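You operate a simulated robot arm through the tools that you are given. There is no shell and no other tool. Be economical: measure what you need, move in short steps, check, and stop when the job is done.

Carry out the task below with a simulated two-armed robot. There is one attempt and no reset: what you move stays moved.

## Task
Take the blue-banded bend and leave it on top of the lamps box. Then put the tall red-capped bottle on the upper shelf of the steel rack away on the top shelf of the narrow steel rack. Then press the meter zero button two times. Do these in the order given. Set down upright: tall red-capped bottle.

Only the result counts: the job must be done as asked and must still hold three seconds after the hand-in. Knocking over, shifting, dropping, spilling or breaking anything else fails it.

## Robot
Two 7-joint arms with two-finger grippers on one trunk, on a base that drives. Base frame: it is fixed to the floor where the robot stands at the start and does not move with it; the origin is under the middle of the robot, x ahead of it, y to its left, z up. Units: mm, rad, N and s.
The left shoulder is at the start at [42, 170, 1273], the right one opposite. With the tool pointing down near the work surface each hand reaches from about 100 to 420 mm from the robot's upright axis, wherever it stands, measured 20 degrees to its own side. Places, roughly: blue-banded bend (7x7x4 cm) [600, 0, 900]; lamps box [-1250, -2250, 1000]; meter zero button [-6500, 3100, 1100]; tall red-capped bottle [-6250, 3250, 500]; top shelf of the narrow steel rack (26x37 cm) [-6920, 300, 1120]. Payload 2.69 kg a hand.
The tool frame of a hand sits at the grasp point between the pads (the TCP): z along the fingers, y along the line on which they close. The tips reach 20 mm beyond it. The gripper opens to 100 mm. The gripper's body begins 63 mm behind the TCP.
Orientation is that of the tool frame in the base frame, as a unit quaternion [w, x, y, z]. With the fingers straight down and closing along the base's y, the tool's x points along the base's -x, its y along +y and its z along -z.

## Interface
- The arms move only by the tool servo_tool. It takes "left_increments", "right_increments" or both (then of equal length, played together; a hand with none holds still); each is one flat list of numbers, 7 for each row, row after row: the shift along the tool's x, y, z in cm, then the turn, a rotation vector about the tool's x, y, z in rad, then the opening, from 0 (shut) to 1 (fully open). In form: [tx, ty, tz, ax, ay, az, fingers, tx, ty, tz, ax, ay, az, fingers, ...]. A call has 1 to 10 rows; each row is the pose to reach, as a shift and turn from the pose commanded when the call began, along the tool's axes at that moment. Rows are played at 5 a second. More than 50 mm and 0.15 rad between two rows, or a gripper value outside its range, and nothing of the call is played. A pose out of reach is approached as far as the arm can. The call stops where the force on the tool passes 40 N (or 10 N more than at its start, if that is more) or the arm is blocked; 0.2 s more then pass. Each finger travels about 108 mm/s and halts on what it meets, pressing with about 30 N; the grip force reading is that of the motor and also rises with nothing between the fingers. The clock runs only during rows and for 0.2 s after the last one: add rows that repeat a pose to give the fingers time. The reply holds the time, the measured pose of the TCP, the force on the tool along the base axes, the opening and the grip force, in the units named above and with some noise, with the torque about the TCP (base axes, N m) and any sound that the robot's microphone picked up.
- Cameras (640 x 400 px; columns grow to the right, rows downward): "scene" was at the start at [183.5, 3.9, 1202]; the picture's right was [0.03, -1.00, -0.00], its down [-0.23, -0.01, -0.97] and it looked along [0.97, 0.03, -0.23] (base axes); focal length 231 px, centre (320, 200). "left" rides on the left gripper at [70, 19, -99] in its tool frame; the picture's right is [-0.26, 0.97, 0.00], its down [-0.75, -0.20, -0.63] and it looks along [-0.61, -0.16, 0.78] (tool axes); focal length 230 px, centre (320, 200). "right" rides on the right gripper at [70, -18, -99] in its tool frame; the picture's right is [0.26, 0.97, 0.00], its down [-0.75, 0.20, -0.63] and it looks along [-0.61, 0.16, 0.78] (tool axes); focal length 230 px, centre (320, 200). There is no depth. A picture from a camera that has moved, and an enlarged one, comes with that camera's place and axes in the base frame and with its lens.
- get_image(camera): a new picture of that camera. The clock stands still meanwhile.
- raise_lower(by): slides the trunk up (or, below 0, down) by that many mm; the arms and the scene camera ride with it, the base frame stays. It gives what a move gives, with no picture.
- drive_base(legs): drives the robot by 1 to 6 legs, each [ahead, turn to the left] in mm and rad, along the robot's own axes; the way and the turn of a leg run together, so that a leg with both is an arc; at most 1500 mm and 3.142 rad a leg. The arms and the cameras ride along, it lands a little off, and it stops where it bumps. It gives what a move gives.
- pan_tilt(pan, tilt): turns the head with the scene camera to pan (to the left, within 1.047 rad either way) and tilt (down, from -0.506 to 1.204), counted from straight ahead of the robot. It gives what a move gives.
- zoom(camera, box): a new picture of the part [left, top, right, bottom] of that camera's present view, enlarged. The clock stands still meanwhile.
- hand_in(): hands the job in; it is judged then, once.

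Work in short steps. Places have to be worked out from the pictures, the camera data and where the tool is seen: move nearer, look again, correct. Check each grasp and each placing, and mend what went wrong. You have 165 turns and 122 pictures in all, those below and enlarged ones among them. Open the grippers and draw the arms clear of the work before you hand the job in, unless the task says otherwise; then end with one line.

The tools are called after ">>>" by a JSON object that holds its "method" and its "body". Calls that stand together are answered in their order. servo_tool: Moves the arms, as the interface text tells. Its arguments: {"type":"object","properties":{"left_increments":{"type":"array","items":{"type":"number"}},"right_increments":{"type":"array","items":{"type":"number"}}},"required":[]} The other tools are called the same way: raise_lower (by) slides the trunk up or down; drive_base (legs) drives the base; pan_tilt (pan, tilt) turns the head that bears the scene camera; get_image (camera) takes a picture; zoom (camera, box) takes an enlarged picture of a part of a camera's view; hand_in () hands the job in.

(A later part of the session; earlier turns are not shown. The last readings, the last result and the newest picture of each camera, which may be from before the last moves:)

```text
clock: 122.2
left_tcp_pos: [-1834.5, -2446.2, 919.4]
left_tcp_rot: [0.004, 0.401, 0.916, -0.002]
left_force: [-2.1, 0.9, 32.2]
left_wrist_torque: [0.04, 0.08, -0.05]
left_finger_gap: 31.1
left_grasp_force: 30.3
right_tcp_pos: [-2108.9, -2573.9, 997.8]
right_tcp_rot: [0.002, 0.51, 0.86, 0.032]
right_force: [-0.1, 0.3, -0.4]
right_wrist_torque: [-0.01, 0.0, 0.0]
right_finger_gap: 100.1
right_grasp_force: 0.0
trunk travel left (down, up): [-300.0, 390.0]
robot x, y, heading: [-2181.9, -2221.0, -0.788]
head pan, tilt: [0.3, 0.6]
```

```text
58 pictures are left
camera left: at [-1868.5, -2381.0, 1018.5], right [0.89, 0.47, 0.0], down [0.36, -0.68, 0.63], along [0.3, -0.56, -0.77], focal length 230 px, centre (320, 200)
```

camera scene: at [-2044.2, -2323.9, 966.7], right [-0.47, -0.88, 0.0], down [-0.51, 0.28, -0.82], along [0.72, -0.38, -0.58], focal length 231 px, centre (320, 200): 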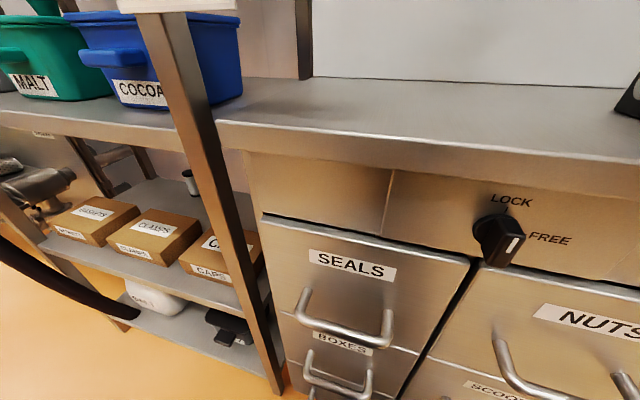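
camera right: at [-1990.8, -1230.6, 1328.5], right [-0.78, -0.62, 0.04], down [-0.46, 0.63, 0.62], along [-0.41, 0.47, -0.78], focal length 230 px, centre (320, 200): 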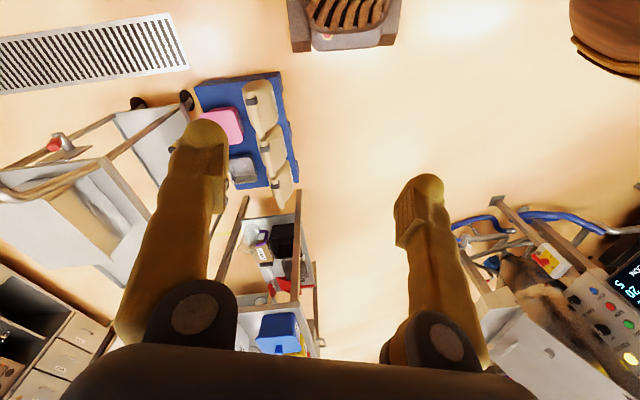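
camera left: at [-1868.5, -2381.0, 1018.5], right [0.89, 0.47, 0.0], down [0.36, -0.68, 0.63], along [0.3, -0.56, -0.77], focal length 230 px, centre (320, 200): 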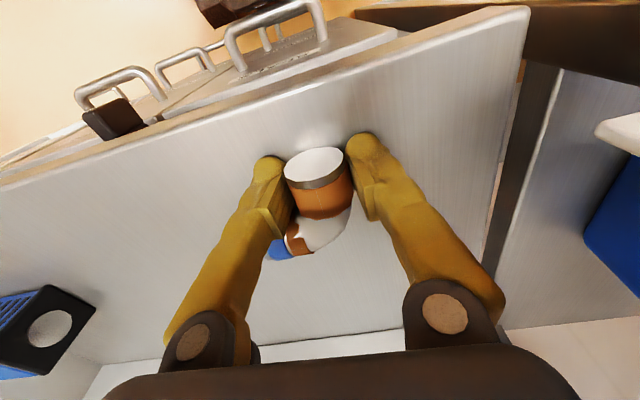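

Contact felt (tips/bend on bench at z≈899). Open and rise straight up.

>>> {"method": "servo_tool", "body": {"left_increments": [0, 0, -0.2, 0, 0, 0, 0.15, 0, 0, -0.2, 0, 0, 0, 0.4, 0, 0, -0.2, 0, 0, 0, 0.65, 0, 0, -0.2, 0, 0, 0, 0.65, 0, 0, -3, 0, 0, 0, 0.65, 0, 0, -7, 0, 0, 0, 0.65, 0, 0, -11, 0, 0, 0, 0.65]}}

>>> {"method": "get_image", "body": {"camera": "left"}}

```text
clock: 123.0
left_tcp_pos: [-1842.2, -2432.3, 925.9]
left_tcp_rot: [0.012, 0.401, 0.916, 0.002]
left_force: [0.1, -0.5, -0.2]
left_wrist_torque: [0.05, -0.06, -0.01]
left_finger_gap: 65.1
left_grasp_force: 0.1
right_tcp_pos: [-2125.0, -2560.1, 985.6]
right_tcp_rot: [-0.02, 0.51, 0.859, 0.037]
right_force: [0.0, 0.0, -0.3]
right_wrist_torque: [0.02, -0.08, 0.0]
right_finger_gap: 100.0
right_grasp_force: 0.1
trunk travel left (down, up): [-300.0, 390.0]
robot x, y, heading: [-2180.2, -2224.2, -0.789]
head pan, tilt: [0.3, 0.6]
stopped in row 3 (left hand): the force on the tool passed its limit at 47 N (the readings are from after the stop); the commanded pose is now the measured one
```

```text
57 pictures are left
camera left: at [-1877.5, -2367.5, 1024.5], right [0.88, 0.47, 0.02], down [0.35, -0.68, 0.64], along [0.31, -0.56, -0.77], focal length 230 px, centre (320, 200)
```

left: 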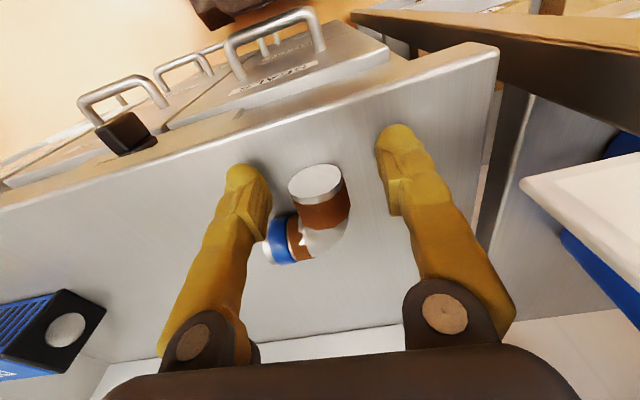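

Released. Rise straight up and shift to the right side a little.

>>> {"method": "servo_tool", "body": {"left_increments": [0.5, 0, -2, 0, 0, 0, 0.65, 0.5, 0, -6, 0, 0, 0, 0.65, 0.5, 0, -10, 0, 0, 0, 0.65, 0.5, -2, -14, 0, 0, 0, 0.65, 0.5, -4, -17, 0, 0, 0, 0.65]}}

>>> {"method": "get_image", "body": {"camera": "left"}}

```text
clock: 124.2
left_tcp_pos: [-1876.6, -2456.5, 1095.4]
left_tcp_rot: [0.01, 0.4, 0.917, 0.002]
left_force: [0.1, -0.6, -0.2]
left_wrist_torque: [0.01, 0.02, 0.0]
left_finger_gap: 64.8
left_grasp_force: 0.0
right_tcp_pos: [-2121.6, -2560.2, 985.4]
right_tcp_rot: [-0.02, 0.51, 0.859, 0.038]
right_force: [0.7, 0.4, 0.9]
right_wrist_torque: [0.03, -0.02, 0.02]
right_finger_gap: 100.1
right_grasp_force: 0.1
trunk travel left (down, up): [-300.0, 390.0]
robot x, y, heading: [-2182.5, -2220.9, -0.785]
head pan, tilt: [0.3, 0.6]
```

```text
56 pictures are left
camera left: at [-1913.0, -2390.9, 1193.4], right [0.88, 0.47, 0.02], down [0.35, -0.68, 0.64], along [0.31, -0.56, -0.77], focal length 230 px, centre (320, 200)
```

left: 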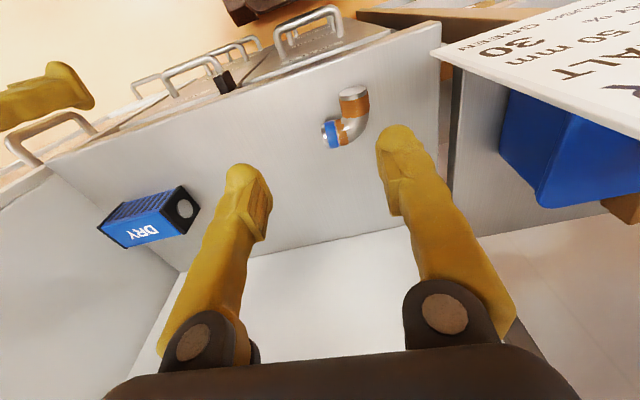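

Bend at (-1837,-2445) on the bench. Now roll the hand half a turn (via the right) so that the camera ends on top once I pitch to horizontal.

>>> {"method": "servo_tool", "body": {"left_increments": [0, 0, 0, 0, 0, -0.15, 0.65, 0, 0, 0, 0, 0, -0.3, 0.65, 0, 0, 0, 0, 0, -0.45, 0.65, 0, 0, 0, 0, 0, -0.6, 0.65, 0, 0, 0, 0, 0, -0.75, 0.65, 0, 0, 0, 0, 0, -0.9, 0.65, 0, 0, 0, 0, 0, -1.05, 0.65, 0, 0, 0, 0, 0, -1.2, 0.65, 0, 0, 0, 0, 0, -1.35, 0.65, 0, 0, 0, 0, 0, -1.5, 0.65]}}

```text
clock: 126.4
left_tcp_pos: [-1875.1, -2457.0, 1087.2]
left_tcp_rot: [0.004, -0.332, 0.943, 0.005]
left_force: [0.4, 0.1, 0.3]
left_wrist_torque: [0.02, -0.01, -0.01]
left_finger_gap: 64.9
left_grasp_force: 0.0
right_tcp_pos: [-2122.4, -2560.1, 985.2]
right_tcp_rot: [-0.02, 0.51, 0.859, 0.038]
right_force: [0.1, -0.4, -0.1]
right_wrist_torque: [-0.02, -0.02, -0.02]
right_finger_gap: 99.7
right_grasp_force: 0.1
trunk travel left (down, up): [-300.0, 390.0]
robot x, y, heading: [-2179.9, -2225.9, -0.789]
head pan, tilt: [0.3, 0.6]
```

It works; continue the roll.

>>> {"method": "servo_tool", "body": {"left_increments": [0, 0, 0, 0, 0, -0.15, 0.65, 0, 0, 0, 0, 0, -0.3, 0.65, 0, 0, 0, 0, 0, -0.45, 0.65, 0, 0, 0, 0, 0, -0.6, 0.65, 0, 0, 0, 0, 0, -0.75, 0.65, 0, 0, 0, 0, 0, -0.9, 0.65, 0, 0, 0, 0, 0, -1.05, 0.65, 0, 0, 0, 0, 0, -1.2, 0.65, 0, 0, 0, 0, 0, -1.35, 0.65, 0, 0, 0, 0, 0, -1.5, 0.65]}}

```text
clock: 128.6
left_tcp_pos: [-1842.8, -2447.7, 1080.3]
left_tcp_rot: [-0.003, 0.885, -0.466, -0.005]
left_force: [1.5, 0.6, 0.4]
left_wrist_torque: [-0.03, -0.01, -0.02]
left_finger_gap: 65.3
left_grasp_force: 0.0
left hand out of reach, approached as far as the arm can: row 9, 10
right_tcp_pos: [-2121.8, -2560.4, 986.8]
right_tcp_rot: [-0.02, 0.51, 0.859, 0.037]
right_force: [-0.1, 0.3, -0.4]
right_wrist_torque: [-0.02, 0.01, -0.03]
right_finger_gap: 100.1
right_grasp_force: 0.0
trunk travel left (down, up): [-300.0, 390.0]
robot x, y, heading: [-2185.3, -2220.4, -0.789]
head pan, tilt: [0.3, 0.6]
```

Nearly there (10° short). Back the base up 180 mm for room, then pitch the tool forward to near horizontal while extending.

>>> {"method": "drive_base", "body": {"legs": [[-180, 0]]}}

>>> {"method": "servo_tool", "body": {"left_increments": [1.5, 0, 0, 0, 0.15, 0, 0.65, 3, 0, 0, 0, 0.3, 0, 0.65, 5, 0, 0, 0, 0.45, 0, 0.65, 7, 0, 0, 0, 0.6, 0, 0.65, 9, 0, 0, 0, 0.75, 0, 0.65, 11, 0, 0, 0, 0.9, 0, 0.65, 13, 0, 0, 0, 1.05, 0, 0.65, 13, 0, 0, 0, 1.18, 0, 0.65, 13, 0, 0, 0, 1.18, 0, 0.65]}}

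>>> {"method": "get_image", "body": {"camera": "scene"}}

>>> {"method": "get_image", "body": {"camera": "left"}}

```text
clock: 130.2
left_tcp_pos: [-1974.5, -2316.5, 1080.6]
left_tcp_rot: [-0.001, 0.885, -0.466, -0.004]
left_force: [-0.6, 0.2, 0.2]
left_wrist_torque: [0.01, 0.0, -0.05]
left_finger_gap: 65.3
left_grasp_force: 0.0
right_tcp_pos: [-2251.6, -2429.6, 986.0]
right_tcp_rot: [-0.019, 0.509, 0.86, 0.037]
right_force: [-0.1, 0.5, 0.5]
right_wrist_torque: [-0.04, 0.01, 0.0]
right_finger_gap: 100.1
right_grasp_force: 0.1
trunk travel left (down, up): [-300.0, 390.0]
robot x, y, heading: [-2309.3, -2095.4, -0.79]
head pan, tilt: [0.3, 0.6]
```

```text
clock: 132.2
left_tcp_pos: [-1911.5, -2414.0, 1088.2]
left_tcp_rot: [0.26, 0.732, -0.389, 0.495]
left_force: [0.3, -0.3, -0.7]
left_wrist_torque: [0.0, 0.02, 0.02]
left_finger_gap: 64.8
left_grasp_force: 0.1
left hand out of reach, approached as far as the arm can: row 1, 2, 3, 4, 5, 6
right_tcp_pos: [-2264.6, -2415.8, 975.7]
right_tcp_rot: [-0.04, 0.509, 0.859, 0.041]
right_force: [-0.8, -0.4, 0.3]
right_wrist_torque: [-0.01, -0.01, -0.01]
right_finger_gap: 99.8
right_grasp_force: 0.1
trunk travel left (down, up): [-300.0, 390.0]
robot x, y, heading: [-2311.9, -2093.5, -0.785]
head pan, tilt: [0.3, 0.6]
```

```text
55 pictures are left
camera scene: at [-2173.8, -2193.7, 966.7], right [-0.47, -0.88, -0.01], down [-0.51, 0.27, -0.82], along [0.72, -0.38, -0.58], focal length 231 px, centre (320, 200)
```

scene: 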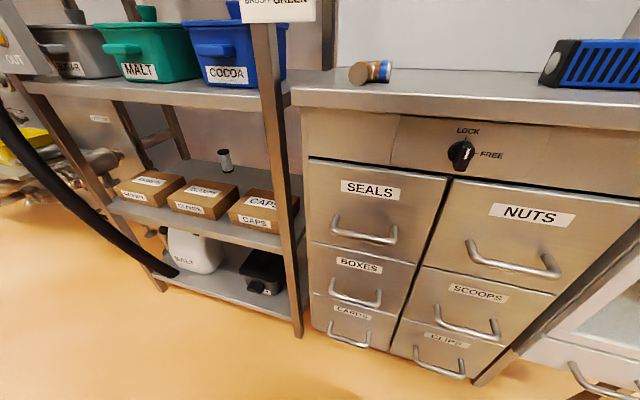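

```text
54 pictures are left
camera left: at [-1963.9, -2368.9, 1189.7], right [-0.85, -0.47, -0.24], down [-0.32, 0.83, -0.46], along [0.42, -0.31, -0.85], focal length 230 px, centre (320, 200)
```

left: 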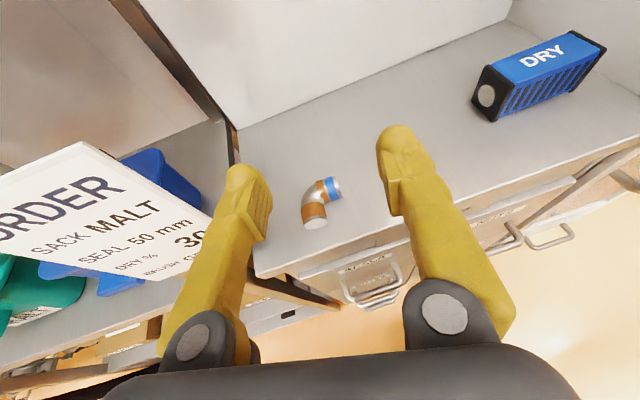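

Pitch succeeded (22° down, x up, level). Now correct the yaw by 10° left and move to a hover behind the orange end.

>>> {"method": "servo_tool", "body": {"left_increments": [-2.2, -0.8, 1, 0.04, 0, -0.017, 0.65, -4.4, -1.7, 2.1, 0.084, 0, -0.034, 0.65, -6.6, -2.5, 3.2, 0.125, 0, -0.05, 0.65, -8.8, -3.4, 4.3, 0.167, 0, -0.067, 0.65, -8.8, -3.4, 4.3, 0.167, 0, -0.067, 0.65]}}

>>> {"method": "get_image", "body": {"camera": "left"}}

```text
clock: 133.3
left_tcp_pos: [-1878.6, -2401.0, 990.6]
left_tcp_rot: [0.213, 0.765, -0.32, 0.517]
left_force: [0.4, 0.0, 0.2]
left_wrist_torque: [0.0, 0.01, -0.04]
left_finger_gap: 65.1
left_grasp_force: 0.0
right_tcp_pos: [-2264.9, -2416.0, 976.5]
right_tcp_rot: [-0.041, 0.509, 0.859, 0.042]
right_force: [-0.4, -0.4, -0.4]
right_wrist_torque: [0.02, -0.01, 0.0]
right_finger_gap: 100.0
right_grasp_force: 0.0
trunk travel left (down, up): [-300.0, 390.0]
robot x, y, heading: [-2311.0, -2090.2, -0.788]
head pan, tilt: [0.3, 0.6]
```

```text
53 pictures are left
camera left: at [-1938.5, -2367.8, 1092.9], right [-0.75, -0.61, -0.24], down [-0.46, 0.76, -0.46], along [0.46, -0.23, -0.85], focal length 230 px, centre (320, 200)
```

left: 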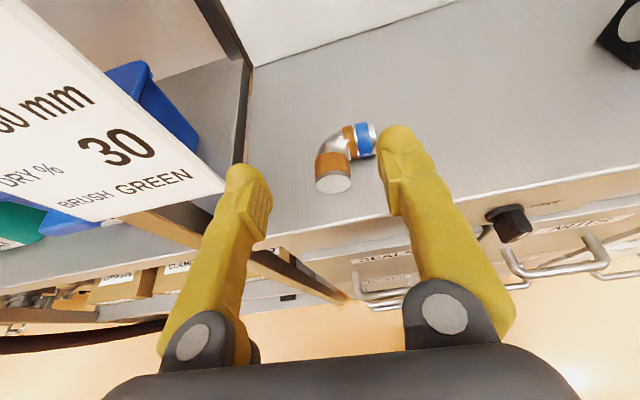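

Precise. Descend behind the bend, advance and close on the orange leg.

>>> {"method": "servo_tool", "body": {"left_increments": [-2.1, 0, 0.85, 0, 0, 0, 0.65, -4.2, 0, 1.7, 0, 0, 0, 0.65, -6.3, 0, 2.55, 0, 0, 0, 0.65, -5.2, 0, 5.3, 0, 0, 0, 0.65, -4.05, 0, 8.1, 0, 0, 0, 0.65, -4.05, 0, 8.1, 0, 0, 0, 0.65]}}

>>> {"method": "get_image", "body": {"camera": "left"}}

```text
clock: 134.8
left_tcp_pos: [-1835.3, -2440.5, 920.5]
left_tcp_rot: [0.213, 0.765, -0.319, 0.517]
left_force: [-1.1, 1.1, 0.5]
left_wrist_torque: [-0.07, 0.03, 0.01]
left_finger_gap: 64.9
left_grasp_force: 0.2
right_tcp_pos: [-2265.2, -2415.8, 976.3]
right_tcp_rot: [-0.041, 0.509, 0.859, 0.043]
right_force: [0.4, -0.4, 0.5]
right_wrist_torque: [0.02, 0.02, -0.04]
right_finger_gap: 99.8
right_grasp_force: 0.1
trunk travel left (down, up): [-300.0, 390.0]
robot x, y, heading: [-2314.8, -2090.2, -0.788]
head pan, tilt: [0.3, 0.6]
```

```text
52 pictures are left
camera left: at [-1895.2, -2407.8, 1021.4], right [-0.75, -0.61, -0.24], down [-0.46, 0.76, -0.46], along [0.46, -0.23, -0.85], focal length 230 px, centre (320, 200)
```

left: 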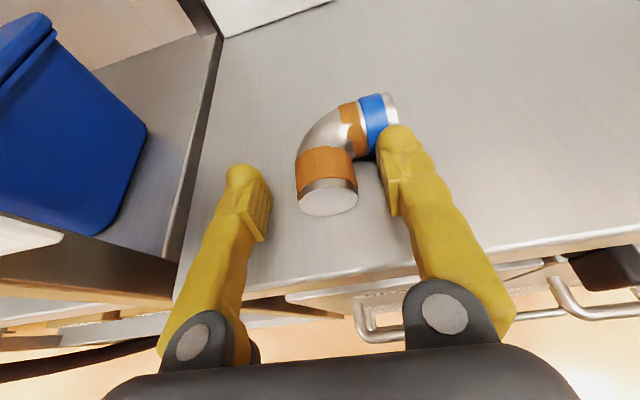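

Aligned. Close.

>>> {"method": "servo_tool", "body": {"left_increments": [0, 0, 0, 0, 0, 0, 0.5, 0, 0, 0, 0, 0, 0, 0.35, 0, 0, 0, 0, 0, 0, 0.2, 0, 0, 0, 0, 0, 0, 0.15, 0, 0, 0, 0, 0, 0, 0.15]}}

>>> {"method": "get_image", "body": {"camera": "left"}}

```text
clock: 135.9
left_tcp_pos: [-1834.6, -2441.7, 919.5]
left_tcp_rot: [0.214, 0.764, -0.32, 0.517]
left_force: [1.3, 0.6, -0.4]
left_wrist_torque: [-0.06, -0.04, 0.09]
left_finger_gap: 31.0
left_grasp_force: 30.6
right_tcp_pos: [-2264.2, -2416.4, 977.1]
right_tcp_rot: [-0.04, 0.509, 0.859, 0.042]
right_force: [0.1, -0.2, 0.3]
right_wrist_torque: [0.0, 0.01, 0.0]
right_finger_gap: 99.9
right_grasp_force: 0.0
trunk travel left (down, up): [-300.0, 390.0]
robot x, y, heading: [-2310.4, -2093.4, -0.789]
head pan, tilt: [0.3, 0.6]
```

```text
51 pictures are left
camera left: at [-1895.3, -2407.8, 1021.4], right [-0.75, -0.61, -0.24], down [-0.46, 0.76, -0.46], along [0.46, -0.23, -0.85], focal length 230 px, centre (320, 200)
```

left: 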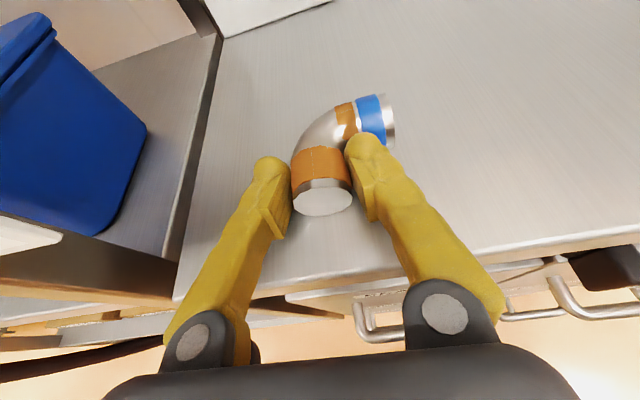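

Regrasped with a horizontal tool. Lift, then back away, and reposition in front of the rack with room to spare.

>>> {"method": "servo_tool", "body": {"left_increments": [2.8, 0, -1.1, 0, 0, 0, 0.15, 5.6, 0, -2.2, 0, 0, 0, 0.15, 9.3, 0, -3.75, 0, 0, 0, 0.15, 12, 0, -5, 0, 0, 0, 0.15]}}

>>> {"method": "drive_base", "body": {"legs": [[-300, 0], [0, 1.1], [299, 0], [0, -1.1]]}}

>>> {"method": "pan_tilt", "body": {"pan": 0.25, "tilt": 0.3}}

>>> {"method": "get_image", "body": {"camera": "scene"}}

```text
clock: 136.9
left_tcp_pos: [-1836.9, -2441.6, 1050.6]
left_tcp_rot: [0.214, 0.764, -0.322, 0.516]
left_force: [1.1, 0.9, -1.7]
left_wrist_torque: [-0.01, 0.04, 0.01]
left_finger_gap: 30.7
left_grasp_force: 29.6
right_tcp_pos: [-2265.5, -2415.9, 975.9]
right_tcp_rot: [-0.041, 0.509, 0.859, 0.043]
right_force: [0.2, -1.3, -0.3]
right_wrist_torque: [-0.01, 0.0, -0.01]
right_finger_gap: 100.3
right_grasp_force: 0.1
trunk travel left (down, up): [-300.0, 390.0]
robot x, y, heading: [-2310.9, -2089.4, -0.788]
head pan, tilt: [0.3, 0.6]
```

```text
clock: 142.4
left_tcp_pos: [-2007.8, -1596.9, 1068.8]
left_tcp_rot: [-0.104, 0.808, 0.143, 0.562]
left_force: [-0.9, -0.1, -1.6]
left_wrist_torque: [0.03, 0.02, 0.0]
left_finger_gap: 30.9
left_grasp_force: 30.3
right_tcp_pos: [-2208.3, -1975.9, 979.3]
right_tcp_rot: [-0.055, -0.04, 0.998, 0.014]
right_force: [-0.3, -0.8, -0.3]
right_wrist_torque: [0.02, -0.03, 0.02]
right_finger_gap: 100.0
right_grasp_force: 0.0
trunk travel left (down, up): [-300.0, 390.0]
robot x, y, heading: [-2494.4, -1882.0, 0.386]
head pan, tilt: [0.3, 0.6]
stopped in leg 3: the robot was blocked; the commanded pose is now the measured one
```

```text
clock: 143.2
left_tcp_pos: [-2009.9, -1595.4, 1069.3]
left_tcp_rot: [-0.104, 0.808, 0.144, 0.562]
left_force: [0.3, 0.3, -1.0]
left_wrist_torque: [0.02, 0.03, 0.0]
left_finger_gap: 30.7
left_grasp_force: 30.3
right_tcp_pos: [-2211.0, -1975.6, 979.3]
right_tcp_rot: [-0.055, -0.039, 0.998, 0.014]
right_force: [0.3, 0.1, -0.1]
right_wrist_torque: [0.03, -0.01, -0.02]
right_finger_gap: 100.2
right_grasp_force: 0.2
trunk travel left (down, up): [-300.0, 390.0]
robot x, y, heading: [-2498.6, -1876.0, 0.383]
head pan, tilt: [0.25, 0.3]
```

```text
50 pictures are left
camera scene: at [-2339.4, -1790.4, 993.9], right [0.59, -0.81, 0.0], down [-0.25, -0.18, -0.95], along [0.77, 0.56, -0.31], focal length 231 px, centre (320, 200)
```

scene: 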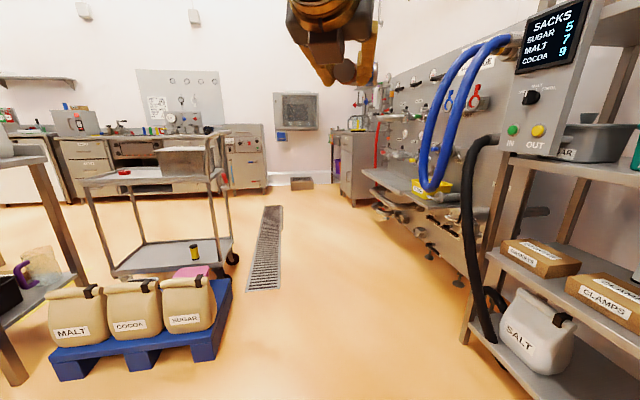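

The right hand is again close to my trunk (229 mm). Extend it forward, then continue the drive.

>>> {"method": "servo_tool", "body": {"right_increments": [-3, 1, 0, 0, 0.03, 0, 1, -6, 2, 0, 0, 0.06, 0, 1, -9, 3, 0, 0, 0.09, 0, 1, -12, 3.6, 0, 0, 0.11, 0, 1]}}

>>> {"method": "drive_base", "body": {"legs": [[0, -0.06], [275, 0], [0, -1.1]]}}

>>> {"method": "get_image", "body": {"camera": "scene"}}

```text
clock: 144.2
left_tcp_pos: [-2010.0, -1595.7, 1068.2]
left_tcp_rot: [-0.105, 0.808, 0.145, 0.561]
left_force: [0.5, -0.2, -1.5]
left_wrist_torque: [-0.04, 0.03, 0.0]
left_finger_gap: 30.8
left_grasp_force: 29.5
right_tcp_pos: [-2090.2, -1927.0, 986.5]
right_tcp_rot: [-0.083, -0.04, 0.995, 0.022]
right_force: [-0.1, -0.3, 0.4]
right_wrist_torque: [0.01, 0.02, -0.04]
right_finger_gap: 100.0
right_grasp_force: 0.0
trunk travel left (down, up): [-300.0, 390.0]
robot x, y, heading: [-2492.8, -1876.9, 0.388]
head pan, tilt: [0.25, 0.3]
```

```text
clock: 149.4
left_tcp_pos: [-1786.1, -2122.6, 1069.6]
left_tcp_rot: [0.221, 0.755, -0.321, 0.528]
left_force: [-0.8, -0.8, -1.3]
left_wrist_torque: [0.03, 0.01, 0.01]
left_finger_gap: 30.8
left_grasp_force: 30.0
right_tcp_pos: [-2121.9, -2183.8, 985.7]
right_tcp_rot: [-0.059, 0.51, 0.856, 0.064]
right_force: [0.2, 0.4, 0.8]
right_wrist_torque: [0.0, -0.01, 0.0]
right_finger_gap: 99.7
right_grasp_force: 0.0
trunk travel left (down, up): [-300.0, 390.0]
robot x, y, heading: [-2232.8, -1786.9, -0.775]
head pan, tilt: [0.25, 0.3]
```

```text
49 pictures are left
camera scene: at [-2094.4, -1895.4, 994.0], right [-0.5, -0.87, 0.0], down [-0.27, 0.16, -0.95], along [0.82, -0.47, -0.31], focal length 231 px, centre (320, 200)
```

scene: 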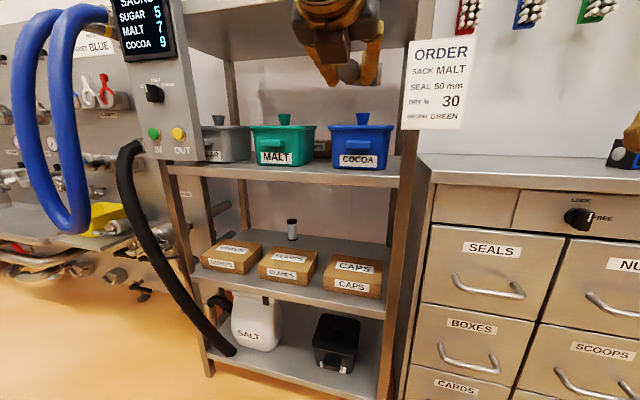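

LAMPS box visible between MALT and COCOA. Zoom for heights.

>>> {"method": "zoom", "body": {"camera": "scene", "box": [235, 90, 405, 196]}}

>>> {"method": "get_image", "body": {"camera": "left"}}

```text
3.76 times, centred on (320, 143) of scene
camera zoom: at [-2094.4, -1895.4, 994.0], right [-0.5, -0.87, 0.0], down [-0.27, 0.16, -0.95], along [0.82, -0.47, -0.31], focal length 871 px, centre (320, 415)
```

zoom: 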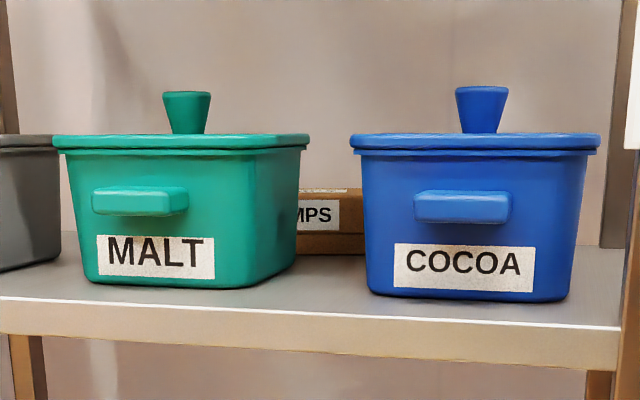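

```text
47 pictures are left
camera left: at [-1847.9, -2086.2, 1168.8], right [-0.75, -0.61, -0.25], down [-0.45, 0.75, -0.49], along [0.48, -0.26, -0.84], focal length 230 px, centre (320, 200)
```

left: 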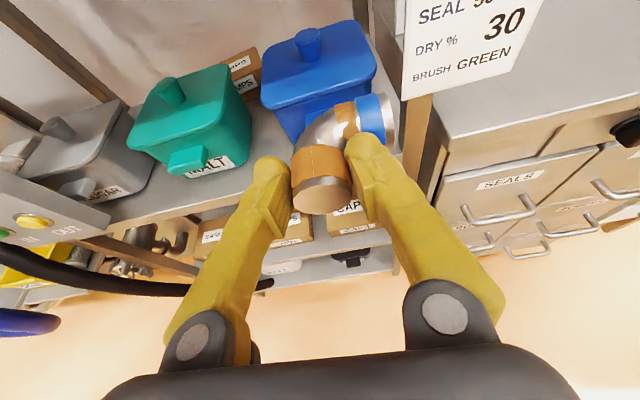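

>>> {"method": "zoom", "body": {"camera": "left", "box": [110, 10, 390, 185]}}

```text
2.29 times, centred on (250, 98) of left
camera zoom: at [-1847.9, -2086.2, 1168.8], right [-0.75, -0.61, -0.25], down [-0.45, 0.75, -0.49], along [0.48, -0.26, -0.84], focal length 526 px, centre (480, 434)
```

zoom: 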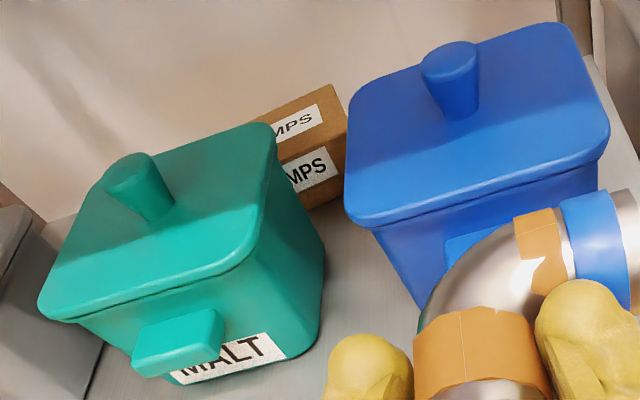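

Geometry: box centre ≈ (-1312,-2335), top z≈940; lids z≈988; lane between the knobs. I'll yaw the hand 20° left, pitch it to ~35° down and shift it left, then inspect the arm's shape.

>>> {"method": "servo_tool", "body": {"left_increments": [0, -2, 0, 0.085, 0, -0.031, 0.15, 0, -4, 0, 0.17, 0, -0.062, 0.15, 0, -7, 0, 0.25, 0, -0.093, 0.15, 0, -10, 0, 0.338, 0, -0.125, 0.15, 0, -12, 0, 0.338, 0, -0.125, 0.15]}}

>>> {"method": "servo_tool", "body": {"left_increments": [-0.5, 0, 0, 0, -0.09, 0, 0.15, -1, 0, 0, 0, -0.18, 0, 0.15, -2, 0, 0, 0, -0.26, 0, 0.15, -2, 0, 0, 0, -0.26, 0, 0.15]}}

>>> {"method": "pan_tilt", "body": {"pan": 0.35, "tilt": -0.1}}

>>> {"method": "get_image", "body": {"camera": "scene"}}

```text
clock: 150.6
left_tcp_pos: [-1708.8, -2023.9, 1080.5]
left_tcp_rot: [0.127, 0.795, -0.178, 0.565]
left_force: [-0.3, 0.3, -2.0]
left_wrist_torque: [0.02, -0.01, 0.03]
left_finger_gap: 31.0
left_grasp_force: 29.7
right_tcp_pos: [-2133.2, -2171.7, 992.8]
right_tcp_rot: [-0.051, 0.51, 0.857, 0.062]
right_force: [0.9, -0.1, -0.2]
right_wrist_torque: [-0.01, 0.0, 0.01]
right_finger_gap: 100.3
right_grasp_force: 0.0
trunk travel left (down, up): [-300.0, 390.0]
robot x, y, heading: [-2240.1, -1788.4, -0.768]
head pan, tilt: [0.25, 0.3]
```

```text
clock: 151.6
left_tcp_pos: [-1715.9, -2023.9, 1060.7]
left_tcp_rot: [0.103, 0.862, -0.194, 0.457]
left_force: [0.4, 0.2, -1.5]
left_wrist_torque: [0.04, 0.01, -0.02]
left_finger_gap: 30.8
left_grasp_force: 30.1
right_tcp_pos: [-2133.3, -2172.8, 992.7]
right_tcp_rot: [-0.051, 0.51, 0.856, 0.061]
right_force: [-0.5, -0.1, 0.1]
right_wrist_torque: [0.0, 0.02, 0.01]
right_finger_gap: 100.1
right_grasp_force: 0.0
trunk travel left (down, up): [-300.0, 390.0]
robot x, y, heading: [-2237.0, -1790.0, -0.774]
head pan, tilt: [0.25, 0.3]
```

```text
clock: 152.4
left_tcp_pos: [-1717.9, -2022.5, 1060.6]
left_tcp_rot: [0.103, 0.862, -0.193, 0.458]
left_force: [0.3, 0.2, -0.5]
left_wrist_torque: [0.02, 0.01, -0.01]
left_finger_gap: 30.8
left_grasp_force: 29.7
right_tcp_pos: [-2133.7, -2172.3, 991.9]
right_tcp_rot: [-0.051, 0.51, 0.857, 0.062]
right_force: [0.1, 0.1, 0.5]
right_wrist_torque: [-0.02, -0.02, -0.02]
right_finger_gap: 100.0
right_grasp_force: 0.0
trunk travel left (down, up): [-300.0, 390.0]
robot x, y, heading: [-2238.5, -1788.4, -0.773]
head pan, tilt: [0.351, -0.099]
```

```text
45 pictures are left
camera scene: at [-2095.1, -1884.9, 1030.6], right [-0.41, -0.91, -0.01], down [0.08, -0.03, -1.0], along [0.91, -0.41, 0.08], focal length 231 px, centre (320, 200)
```

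scene: 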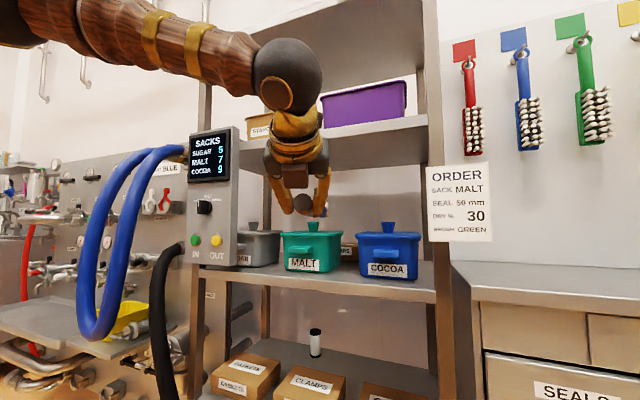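

The wrist ball and forearm ride high; I must check the forward reach. Test extending 85 mm forward in free air.

>>> {"method": "servo_tool", "body": {"left_increments": [1.5, 0.9, 2.2, 0, 0, 0, 0.15, 3, 1.8, 4.4, 0, 0, 0, 0.15, 4.5, 2.7, 6.6, 0, 0, 0, 0.15, 4.5, 2.7, 6.6, 0, 0, 0, 0.15]}}

>>> {"method": "get_image", "body": {"camera": "scene"}}

```text
clock: 153.4
left_tcp_pos: [-1656.0, -2083.9, 1058.1]
left_tcp_rot: [0.102, 0.862, -0.193, 0.457]
left_force: [0.3, 0.0, -1.1]
left_wrist_torque: [0.04, 0.02, 0.02]
left_finger_gap: 30.9
left_grasp_force: 30.0
right_tcp_pos: [-2132.6, -2173.3, 992.6]
right_tcp_rot: [-0.051, 0.509, 0.857, 0.062]
right_force: [0.0, -0.3, 0.0]
right_wrist_torque: [-0.01, 0.0, 0.0]
right_finger_gap: 100.1
right_grasp_force: 0.1
trunk travel left (down, up): [-300.0, 390.0]
robot x, y, heading: [-2233.9, -1786.2, -0.775]
head pan, tilt: [0.351, -0.099]
```

```text
44 pictures are left
camera scene: at [-2095.3, -1884.7, 1030.7], right [-0.41, -0.91, -0.01], down [0.08, -0.03, -1.0], along [0.91, -0.41, 0.08], focal length 231 px, centre (320, 200)
```

scene: 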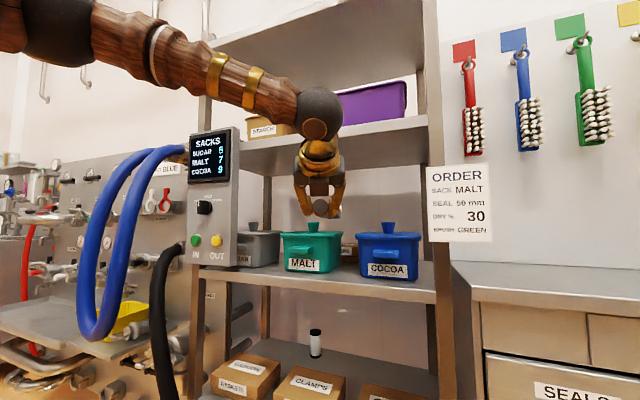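

Reach is fine. Pitch back up to ~24° for entry, lower the trunk 25, then drive straight in along the lane between the knobs (TCP lateral ≈ mid-lane).

>>> {"method": "servo_tool", "body": {"left_increments": [0, 0, 0, 0, 0.1, 0, 0.15, 0, 0, 0, 0, 0.19, 0, 0.15, 0, 0, 0, 0, 0.19, 0, 0.15]}}

>>> {"method": "raise_lower", "body": {"by": -25}}

>>> {"method": "drive_base", "body": {"legs": [[200, 0]]}}

>>> {"method": "get_image", "body": {"camera": "scene"}}

>>> {"method": "get_image", "body": {"camera": "left"}}

```text
clock: 154.2
left_tcp_pos: [-1655.9, -2084.6, 1058.5]
left_tcp_rot: [0.121, 0.814, -0.183, 0.537]
left_force: [-0.4, -0.7, -1.5]
left_wrist_torque: [0.06, 0.02, 0.03]
left_finger_gap: 30.8
left_grasp_force: 29.4
right_tcp_pos: [-2132.6, -2171.3, 992.4]
right_tcp_rot: [-0.049, 0.51, 0.857, 0.062]
right_force: [-1.0, 0.1, -0.7]
right_wrist_torque: [0.0, 0.02, -0.03]
right_finger_gap: 100.0
right_grasp_force: 0.0
trunk travel left (down, up): [-300.0, 390.0]
robot x, y, heading: [-2235.0, -1792.2, -0.776]
head pan, tilt: [0.351, -0.099]
```

```text
clock: 154.9
left_tcp_pos: [-1655.9, -2083.4, 1034.7]
left_tcp_rot: [0.12, 0.815, -0.181, 0.538]
left_force: [-0.4, 0.1, -1.2]
left_wrist_torque: [0.04, 0.03, -0.01]
left_finger_gap: 30.9
left_grasp_force: 29.8
right_tcp_pos: [-2131.9, -2172.5, 967.9]
right_tcp_rot: [-0.05, 0.509, 0.857, 0.062]
right_force: [0.4, -0.4, 0.0]
right_wrist_torque: [-0.02, -0.02, -0.02]
right_finger_gap: 99.9
right_grasp_force: 0.0
trunk travel left (down, up): [-275.0, 415.0]
robot x, y, heading: [-2236.3, -1785.1, -0.773]
head pan, tilt: [0.351, -0.099]
```

```text
clock: 156.5
left_tcp_pos: [-1512.0, -2224.9, 1032.8]
left_tcp_rot: [0.121, 0.815, -0.183, 0.536]
left_force: [-0.1, 0.5, -2.4]
left_wrist_torque: [0.05, 0.07, -0.02]
left_finger_gap: 30.8
left_grasp_force: 30.1
right_tcp_pos: [-1988.9, -2313.0, 966.0]
right_tcp_rot: [-0.05, 0.511, 0.856, 0.063]
right_force: [0.3, -0.7, 0.6]
right_wrist_torque: [0.03, 0.03, -0.02]
right_finger_gap: 100.0
right_grasp_force: 0.1
trunk travel left (down, up): [-275.0, 415.0]
robot x, y, heading: [-2089.8, -1926.4, -0.773]
head pan, tilt: [0.351, -0.099]
```

```text
43 pictures are left
camera scene: at [-1951.5, -2025.3, 1005.5], right [-0.41, -0.91, -0.01], down [0.08, -0.03, -1.0], along [0.91, -0.41, 0.08], focal length 231 px, centre (320, 200)
```

scene: 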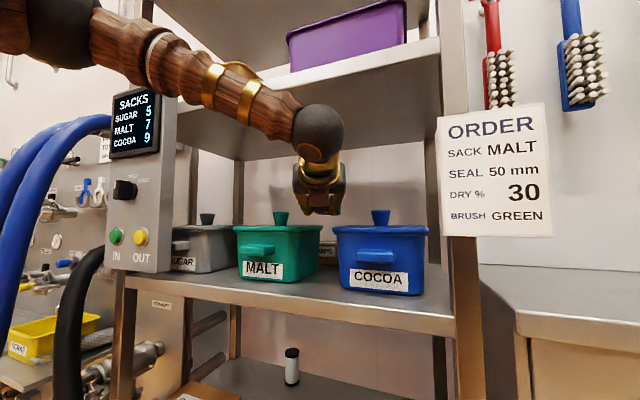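

```text
42 pictures are left
camera left: at [-1577.7, -2213.1, 1136.8], right [-0.5, -0.83, -0.24], down [-0.71, 0.55, -0.44], along [0.5, -0.06, -0.87], focal length 230 px, centre (320, 200)
```

left: 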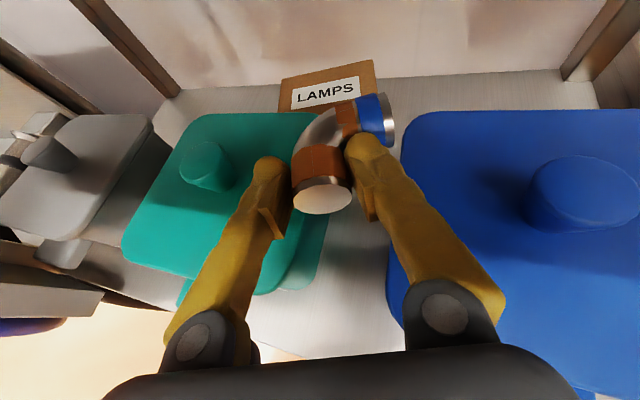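

The lane is perfect: LAMPS is fully visible, centre ≈ (-1335,-2315). Drive another 130 mm in.

>>> {"method": "drive_base", "body": {"legs": [[130, 0]]}}

>>> {"method": "get_image", "body": {"camera": "scene"}}

>>> {"method": "get_image", "body": {"camera": "left"}}

```text
clock: 157.8
left_tcp_pos: [-1433.4, -2300.4, 1045.9]
left_tcp_rot: [0.125, 0.81, -0.179, 0.544]
left_force: [0.0, 1.2, -0.7]
left_wrist_torque: [0.05, 0.03, 0.01]
left_finger_gap: 30.8
left_grasp_force: 30.2
right_tcp_pos: [-1908.8, -2390.0, 973.6]
right_tcp_rot: [-0.041, 0.51, 0.857, 0.06]
right_force: [-0.8, 0.4, -1.0]
right_wrist_torque: [-0.06, -0.05, -0.07]
right_finger_gap: 100.1
right_grasp_force: 0.1
trunk travel left (down, up): [-275.0, 415.0]
robot x, y, heading: [-1999.1, -2023.8, -0.772]
head pan, tilt: [0.351, -0.099]
```

```text
41 pictures are left
camera scene: at [-1872.1, -2102.8, 1009.0], right [-0.41, -0.91, 0.0], down [0.09, -0.04, -0.99], along [0.91, -0.41, 0.1], focal length 231 px, centre (320, 200)
```

scene: 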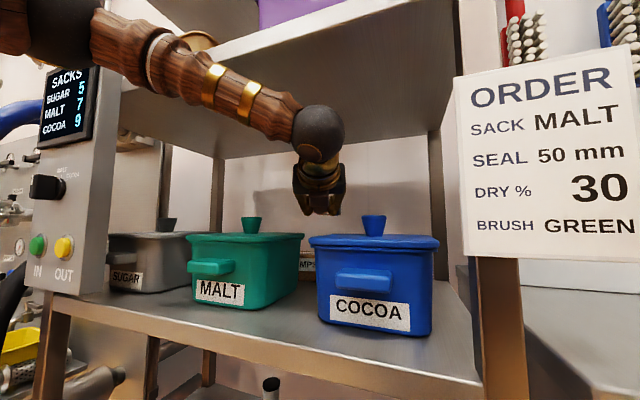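

```text
40 pictures are left
camera left: at [-1499.8, -2288.7, 1148.6], right [-0.5, -0.83, -0.23], down [-0.7, 0.55, -0.46], along [0.51, -0.07, -0.86], focal length 230 px, centre (320, 200)
```

left: 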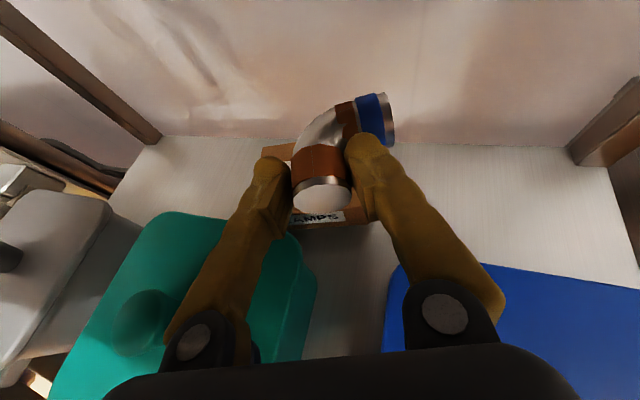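

Now move the hand over the box (80 mm toward +x), pitching to ~34° and easing to z≈1025.

>>> {"method": "servo_tool", "body": {"left_increments": [0.2, -0.9, 1.8, 0, -0.05, 0, 0.15, 0.4, -1.8, 3.7, 0, -0.1, 0, 0.15, 0.6, -2.7, 5.5, 0, -0.15, 0, 0.15, 0.8, -3.7, 7.4, 0, -0.2, 0, 0.15, 0.8, -3.7, 7.4, 0, -0.2, 0, 0.15]}}

>>> {"method": "get_image", "body": {"camera": "left"}}

```text
clock: 159.0
left_tcp_pos: [-1349.2, -2303.4, 1025.8]
left_tcp_rot: [0.105, 0.861, -0.191, 0.459]
left_force: [-0.8, 0.5, -1.1]
left_wrist_torque: [0.03, 0.05, 0.0]
left_finger_gap: 30.8
left_grasp_force: 30.2
right_tcp_pos: [-1905.8, -2395.2, 972.4]
right_tcp_rot: [-0.041, 0.51, 0.857, 0.061]
right_force: [0.4, -0.3, 0.4]
right_wrist_torque: [0.0, -0.01, -0.02]
right_finger_gap: 100.1
right_grasp_force: 0.1
trunk travel left (down, up): [-275.0, 415.0]
robot x, y, heading: [-1998.1, -2026.8, -0.776]
head pan, tilt: [0.351, -0.099]
```

```text
39 pictures are left
camera left: at [-1395.6, -2299.7, 1138.1], right [-0.54, -0.81, -0.21], down [-0.77, 0.58, -0.27], along [0.34, 0.01, -0.94], focal length 230 px, centre (320, 200)
```

left: 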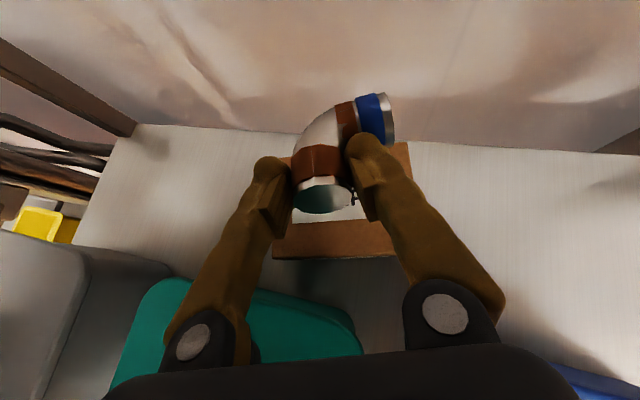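

Over the box, with the bend slightly back-right of centre; correct by (-8,+12) and lower to z≈986.

>>> {"method": "servo_tool", "body": {"left_increments": [-1, -0.3, 0.2, 0, 0, 0, 0.15, -2, -0.5, 0.5, 0, 0, 0, 0.15, -3, -0.7, 0.8, 0, 0, 0, 0.15, -3.9, -0.74, 1.1, 0, 0, 0, 0.15, -3.9, -0.74, 1.1, 0, 0, 0, 0.15]}}

>>> {"method": "get_image", "body": {"camera": "left"}}

>>> {"method": "get_image", "body": {"camera": "scene"}}

```text
clock: 160.2
left_tcp_pos: [-1356.3, -2290.7, 984.3]
left_tcp_rot: [0.105, 0.861, -0.191, 0.459]
left_force: [0.2, -0.5, -1.5]
left_wrist_torque: [0.09, 0.04, 0.0]
left_finger_gap: 30.9
left_grasp_force: 30.1
right_tcp_pos: [-1904.8, -2395.5, 972.1]
right_tcp_rot: [-0.043, 0.51, 0.857, 0.059]
right_force: [-0.1, -0.7, 0.4]
right_wrist_torque: [-0.01, -0.01, 0.03]
right_finger_gap: 100.2
right_grasp_force: 0.2
trunk travel left (down, up): [-275.0, 415.0]
robot x, y, heading: [-1997.0, -2020.5, -0.771]
head pan, tilt: [0.351, -0.099]
```

```text
38 pictures are left
camera left: at [-1404.2, -2287.4, 1098.8], right [-0.54, -0.81, -0.21], down [-0.77, 0.58, -0.27], along [0.34, 0.01, -0.94], focal length 230 px, centre (320, 200)
```

left: 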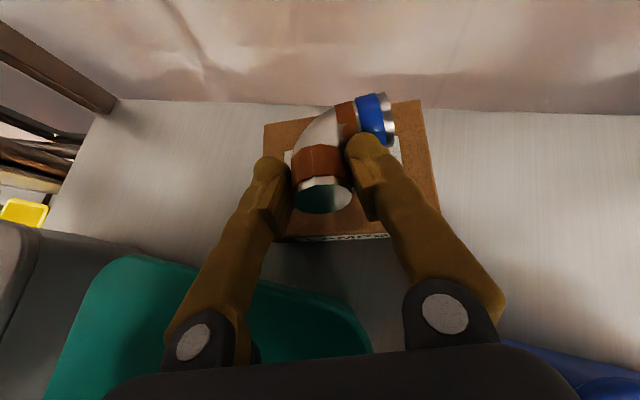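

```text
37 pictures are left
camera scene: at [-1857.3, -2117.3, 1005.7], right [-0.41, -0.91, -0.01], down [0.08, -0.03, -1.0], along [0.91, -0.41, 0.08], focal length 231 px, centre (320, 200)
```

scene: 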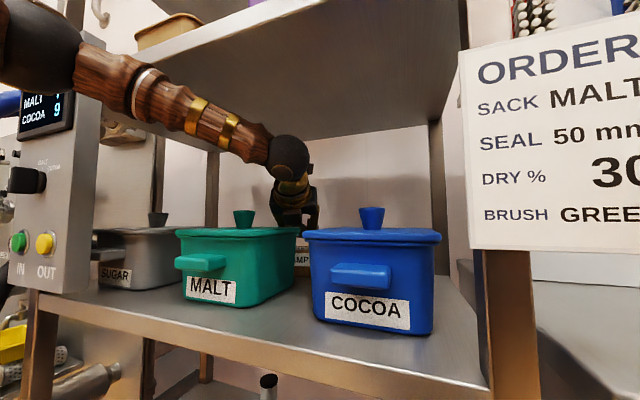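

Bend is centred over the box. Lower slowly to contact.

>>> {"method": "servo_tool", "body": {"left_increments": [-0.42, 0, 0.28, 0, 0, 0, 0.15, -0.83, 0, 0.55, 0, 0, 0, 0.15, -1.1, 0, 0.73, 0, 0, 0, 0.15]}}

```text
clock: 161.1
left_tcp_pos: [-1368.9, -2279.5, 992.7]
left_tcp_rot: [0.116, 0.854, -0.188, 0.472]
left_force: [-1.0, 1.5, -1.0]
left_wrist_torque: [-0.02, 0.03, -0.03]
left_finger_gap: 31.2
left_grasp_force: 29.6
right_tcp_pos: [-1917.7, -2380.1, 979.1]
right_tcp_rot: [-0.033, 0.508, 0.859, 0.058]
right_force: [-0.6, 0.9, 1.2]
right_wrist_torque: [-0.05, -0.05, -0.03]
right_finger_gap: 100.0
right_grasp_force: 0.0
trunk travel left (down, up): [-275.0, 415.0]
robot x, y, heading: [-1999.9, -2024.3, -0.774]
head pan, tilt: [0.351, -0.099]
stopped in row 3 (left hand): the force on the tool passed its limit at 43 N (the readings are from after the stop); the commanded pose is now the measured one
```

Contact felt; the hand rebounded a bit. Return to the spot just above contact (z≈978).

>>> {"method": "servo_tool", "body": {"left_increments": [-0.1, 0.2, 0.8, 0, -0.01, 0, 0.15, -0.3, 0.35, 1.5, 0, -0.03, 0, 0.15, -0.4, 0.44, 2.26, 0, -0.03, 0, 0.15, -0.4, 0.44, 2.26, 0, -0.03, 0, 0.15]}}

>>> {"method": "get_image", "body": {"camera": "left"}}

```text
clock: 162.1
left_tcp_pos: [-1353.7, -2294.0, 981.4]
left_tcp_rot: [0.112, 0.859, -0.186, 0.463]
left_force: [-3.5, 3.3, 33.7]
left_wrist_torque: [1.64, 2.87, -0.14]
left_finger_gap: 30.9
left_grasp_force: 30.3
right_tcp_pos: [-1919.4, -2381.8, 977.1]
right_tcp_rot: [-0.033, 0.509, 0.858, 0.058]
right_force: [0.3, 1.4, 0.5]
right_wrist_torque: [-0.01, -0.02, 0.04]
right_finger_gap: 100.1
right_grasp_force: 0.1
trunk travel left (down, up): [-275.0, 415.0]
robot x, y, heading: [-1999.0, -2018.8, -0.768]
head pan, tilt: [0.351, -0.099]
```

```text
36 pictures are left
camera left: at [-1401.3, -2288.9, 1094.2], right [-0.54, -0.82, -0.19], down [-0.77, 0.58, -0.29], along [0.35, -0.01, -0.94], focal length 230 px, centre (320, 200)
```

left: 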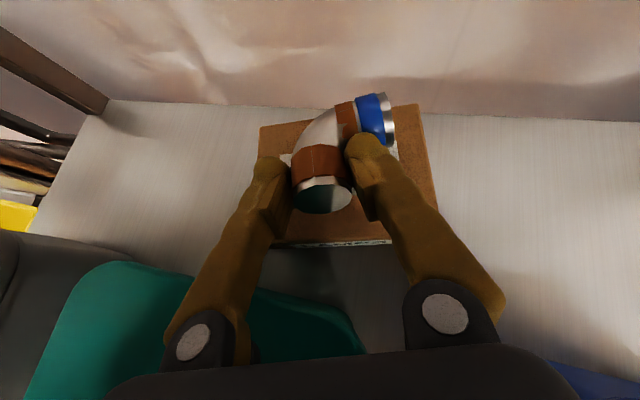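

The upward force acts ~97 mm behind the TCP: the gripper's underside touches MALT's lid corner. I'll rise 4 mm, pitch 6° more about the TCP, then lower 8 mm so only the bend touches the box.

>>> {"method": "servo_tool", "body": {"left_increments": [0.4, 0.3, -0.3, 0, 0, 0, 0.15, 0.4, 0.3, -0.3, 0, -0.06, 0, 0.15, 0.4, 0.3, -0.3, 0, -0.12, 0, 0.15, 0.1, 0.3, -0.1, 0, -0.12, 0, 0.15, -0.2, 0.3, 0.1, 0, -0.12, 0, 0.15]}}

```text
clock: 163.3
left_tcp_pos: [-1354.7, -2295.9, 972.6]
left_tcp_rot: [0.099, 0.888, -0.195, 0.405]
left_force: [0.4, 0.2, -1.8]
left_wrist_torque: [0.02, 0.05, 0.0]
left_finger_gap: 31.0
left_grasp_force: 30.1
right_tcp_pos: [-1915.6, -2384.1, 977.0]
right_tcp_rot: [-0.035, 0.51, 0.858, 0.058]
right_force: [-0.6, 1.1, 0.2]
right_wrist_torque: [-0.07, -0.02, -0.04]
right_finger_gap: 100.0
right_grasp_force: 0.0
trunk travel left (down, up): [-275.0, 415.0]
robot x, y, heading: [-1997.1, -2021.9, -0.778]
head pan, tilt: [0.351, -0.099]
```

Free now at z 973. Lower further in small steps until the bend touches.

>>> {"method": "servo_tool", "body": {"left_increments": [-0.3, 0, 0.26, 0, 0, 0, 0.15, -0.5, 0, 0.45, 0, 0, 0, 0.15, -0.7, 0, 0.6, 0, 0, 0, 0.15]}}

>>> {"method": "get_image", "body": {"camera": "left"}}

```text
clock: 164.1
left_tcp_pos: [-1354.2, -2295.2, 971.6]
left_tcp_rot: [0.103, 0.885, -0.194, 0.41]
left_force: [11.1, -8.7, 36.5]
left_wrist_torque: [0.95, 1.0, -0.14]
left_finger_gap: 31.1
left_grasp_force: 30.6
right_tcp_pos: [-1916.8, -2382.7, 977.3]
right_tcp_rot: [-0.034, 0.51, 0.858, 0.059]
right_force: [0.4, -0.2, -0.3]
right_wrist_torque: [0.0, -0.02, 0.0]
right_finger_gap: 100.0
right_grasp_force: 0.1
trunk travel left (down, up): [-275.0, 415.0]
robot x, y, heading: [-1996.3, -2023.2, -0.77]
head pan, tilt: [0.351, -0.099]
```

```text
35 pictures are left
camera left: at [-1389.7, -2297.1, 1088.4], right [-0.56, -0.81, -0.18], down [-0.79, 0.59, -0.18], along [0.25, 0.04, -0.97], focal length 230 px, centre (320, 200)
```

left: 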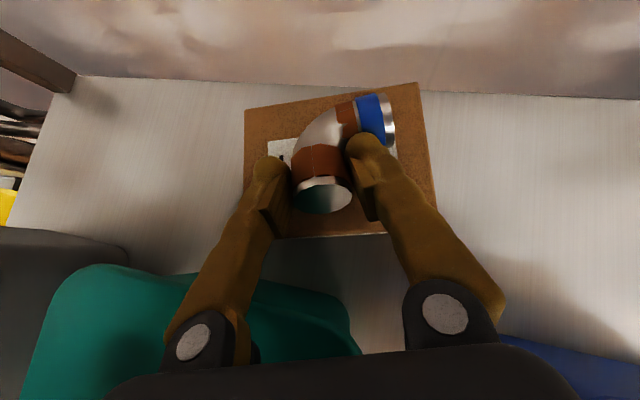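

Now the fingers rest on MALT's lid edge while the bend's nose is practically at the box. Rise 2 mm to relieve and open.

>>> {"method": "servo_tool", "body": {"left_increments": [0.1, 0.0, 0.0, 0, 0, 0, 0.15, 0.15, 0.0, 0.1, 0, 0, 0, 0.15, 0.15, 0, 0.1, 0, 0, 0, 0.34, 0.15, 0, 0.1, 0, 0, 0, 0.42, 0.15, 0, 0.1, 0, 0, 0, 0.5, 0.15, 0, 0.1, 0, 0, 0, 0.55]}}

>>> {"method": "get_image", "body": {"camera": "left"}}

```text
clock: 165.5
left_tcp_pos: [-1355.5, -2297.0, 969.9]
left_tcp_rot: [0.103, 0.886, -0.195, 0.408]
left_force: [2.3, 1.5, 41.2]
left_wrist_torque: [1.8, 3.24, -0.17]
left_finger_gap: 55.0
left_grasp_force: 0.1
right_tcp_pos: [-1918.7, -2382.3, 978.0]
right_tcp_rot: [-0.034, 0.509, 0.858, 0.059]
right_force: [0.7, 0.7, 1.2]
right_wrist_torque: [0.02, -0.02, -0.01]
right_finger_gap: 99.6
right_grasp_force: 0.0
trunk travel left (down, up): [-275.0, 415.0]
robot x, y, heading: [-1997.6, -2024.2, -0.765]
head pan, tilt: [0.351, -0.099]
```

```text
34 pictures are left
camera left: at [-1390.4, -2297.4, 1087.4], right [-0.57, -0.81, -0.18], down [-0.79, 0.59, -0.17], along [0.24, 0.04, -0.97], focal length 230 px, centre (320, 200)
```

left: 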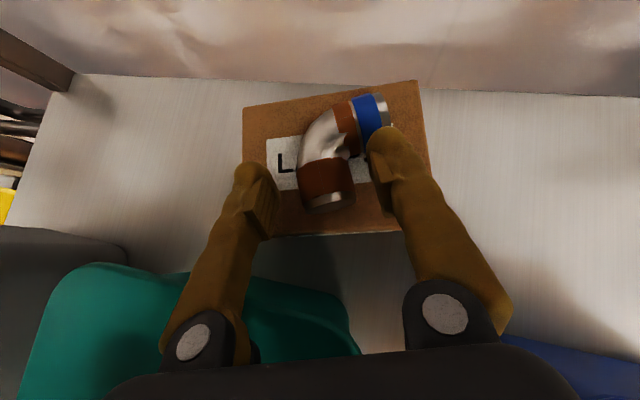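

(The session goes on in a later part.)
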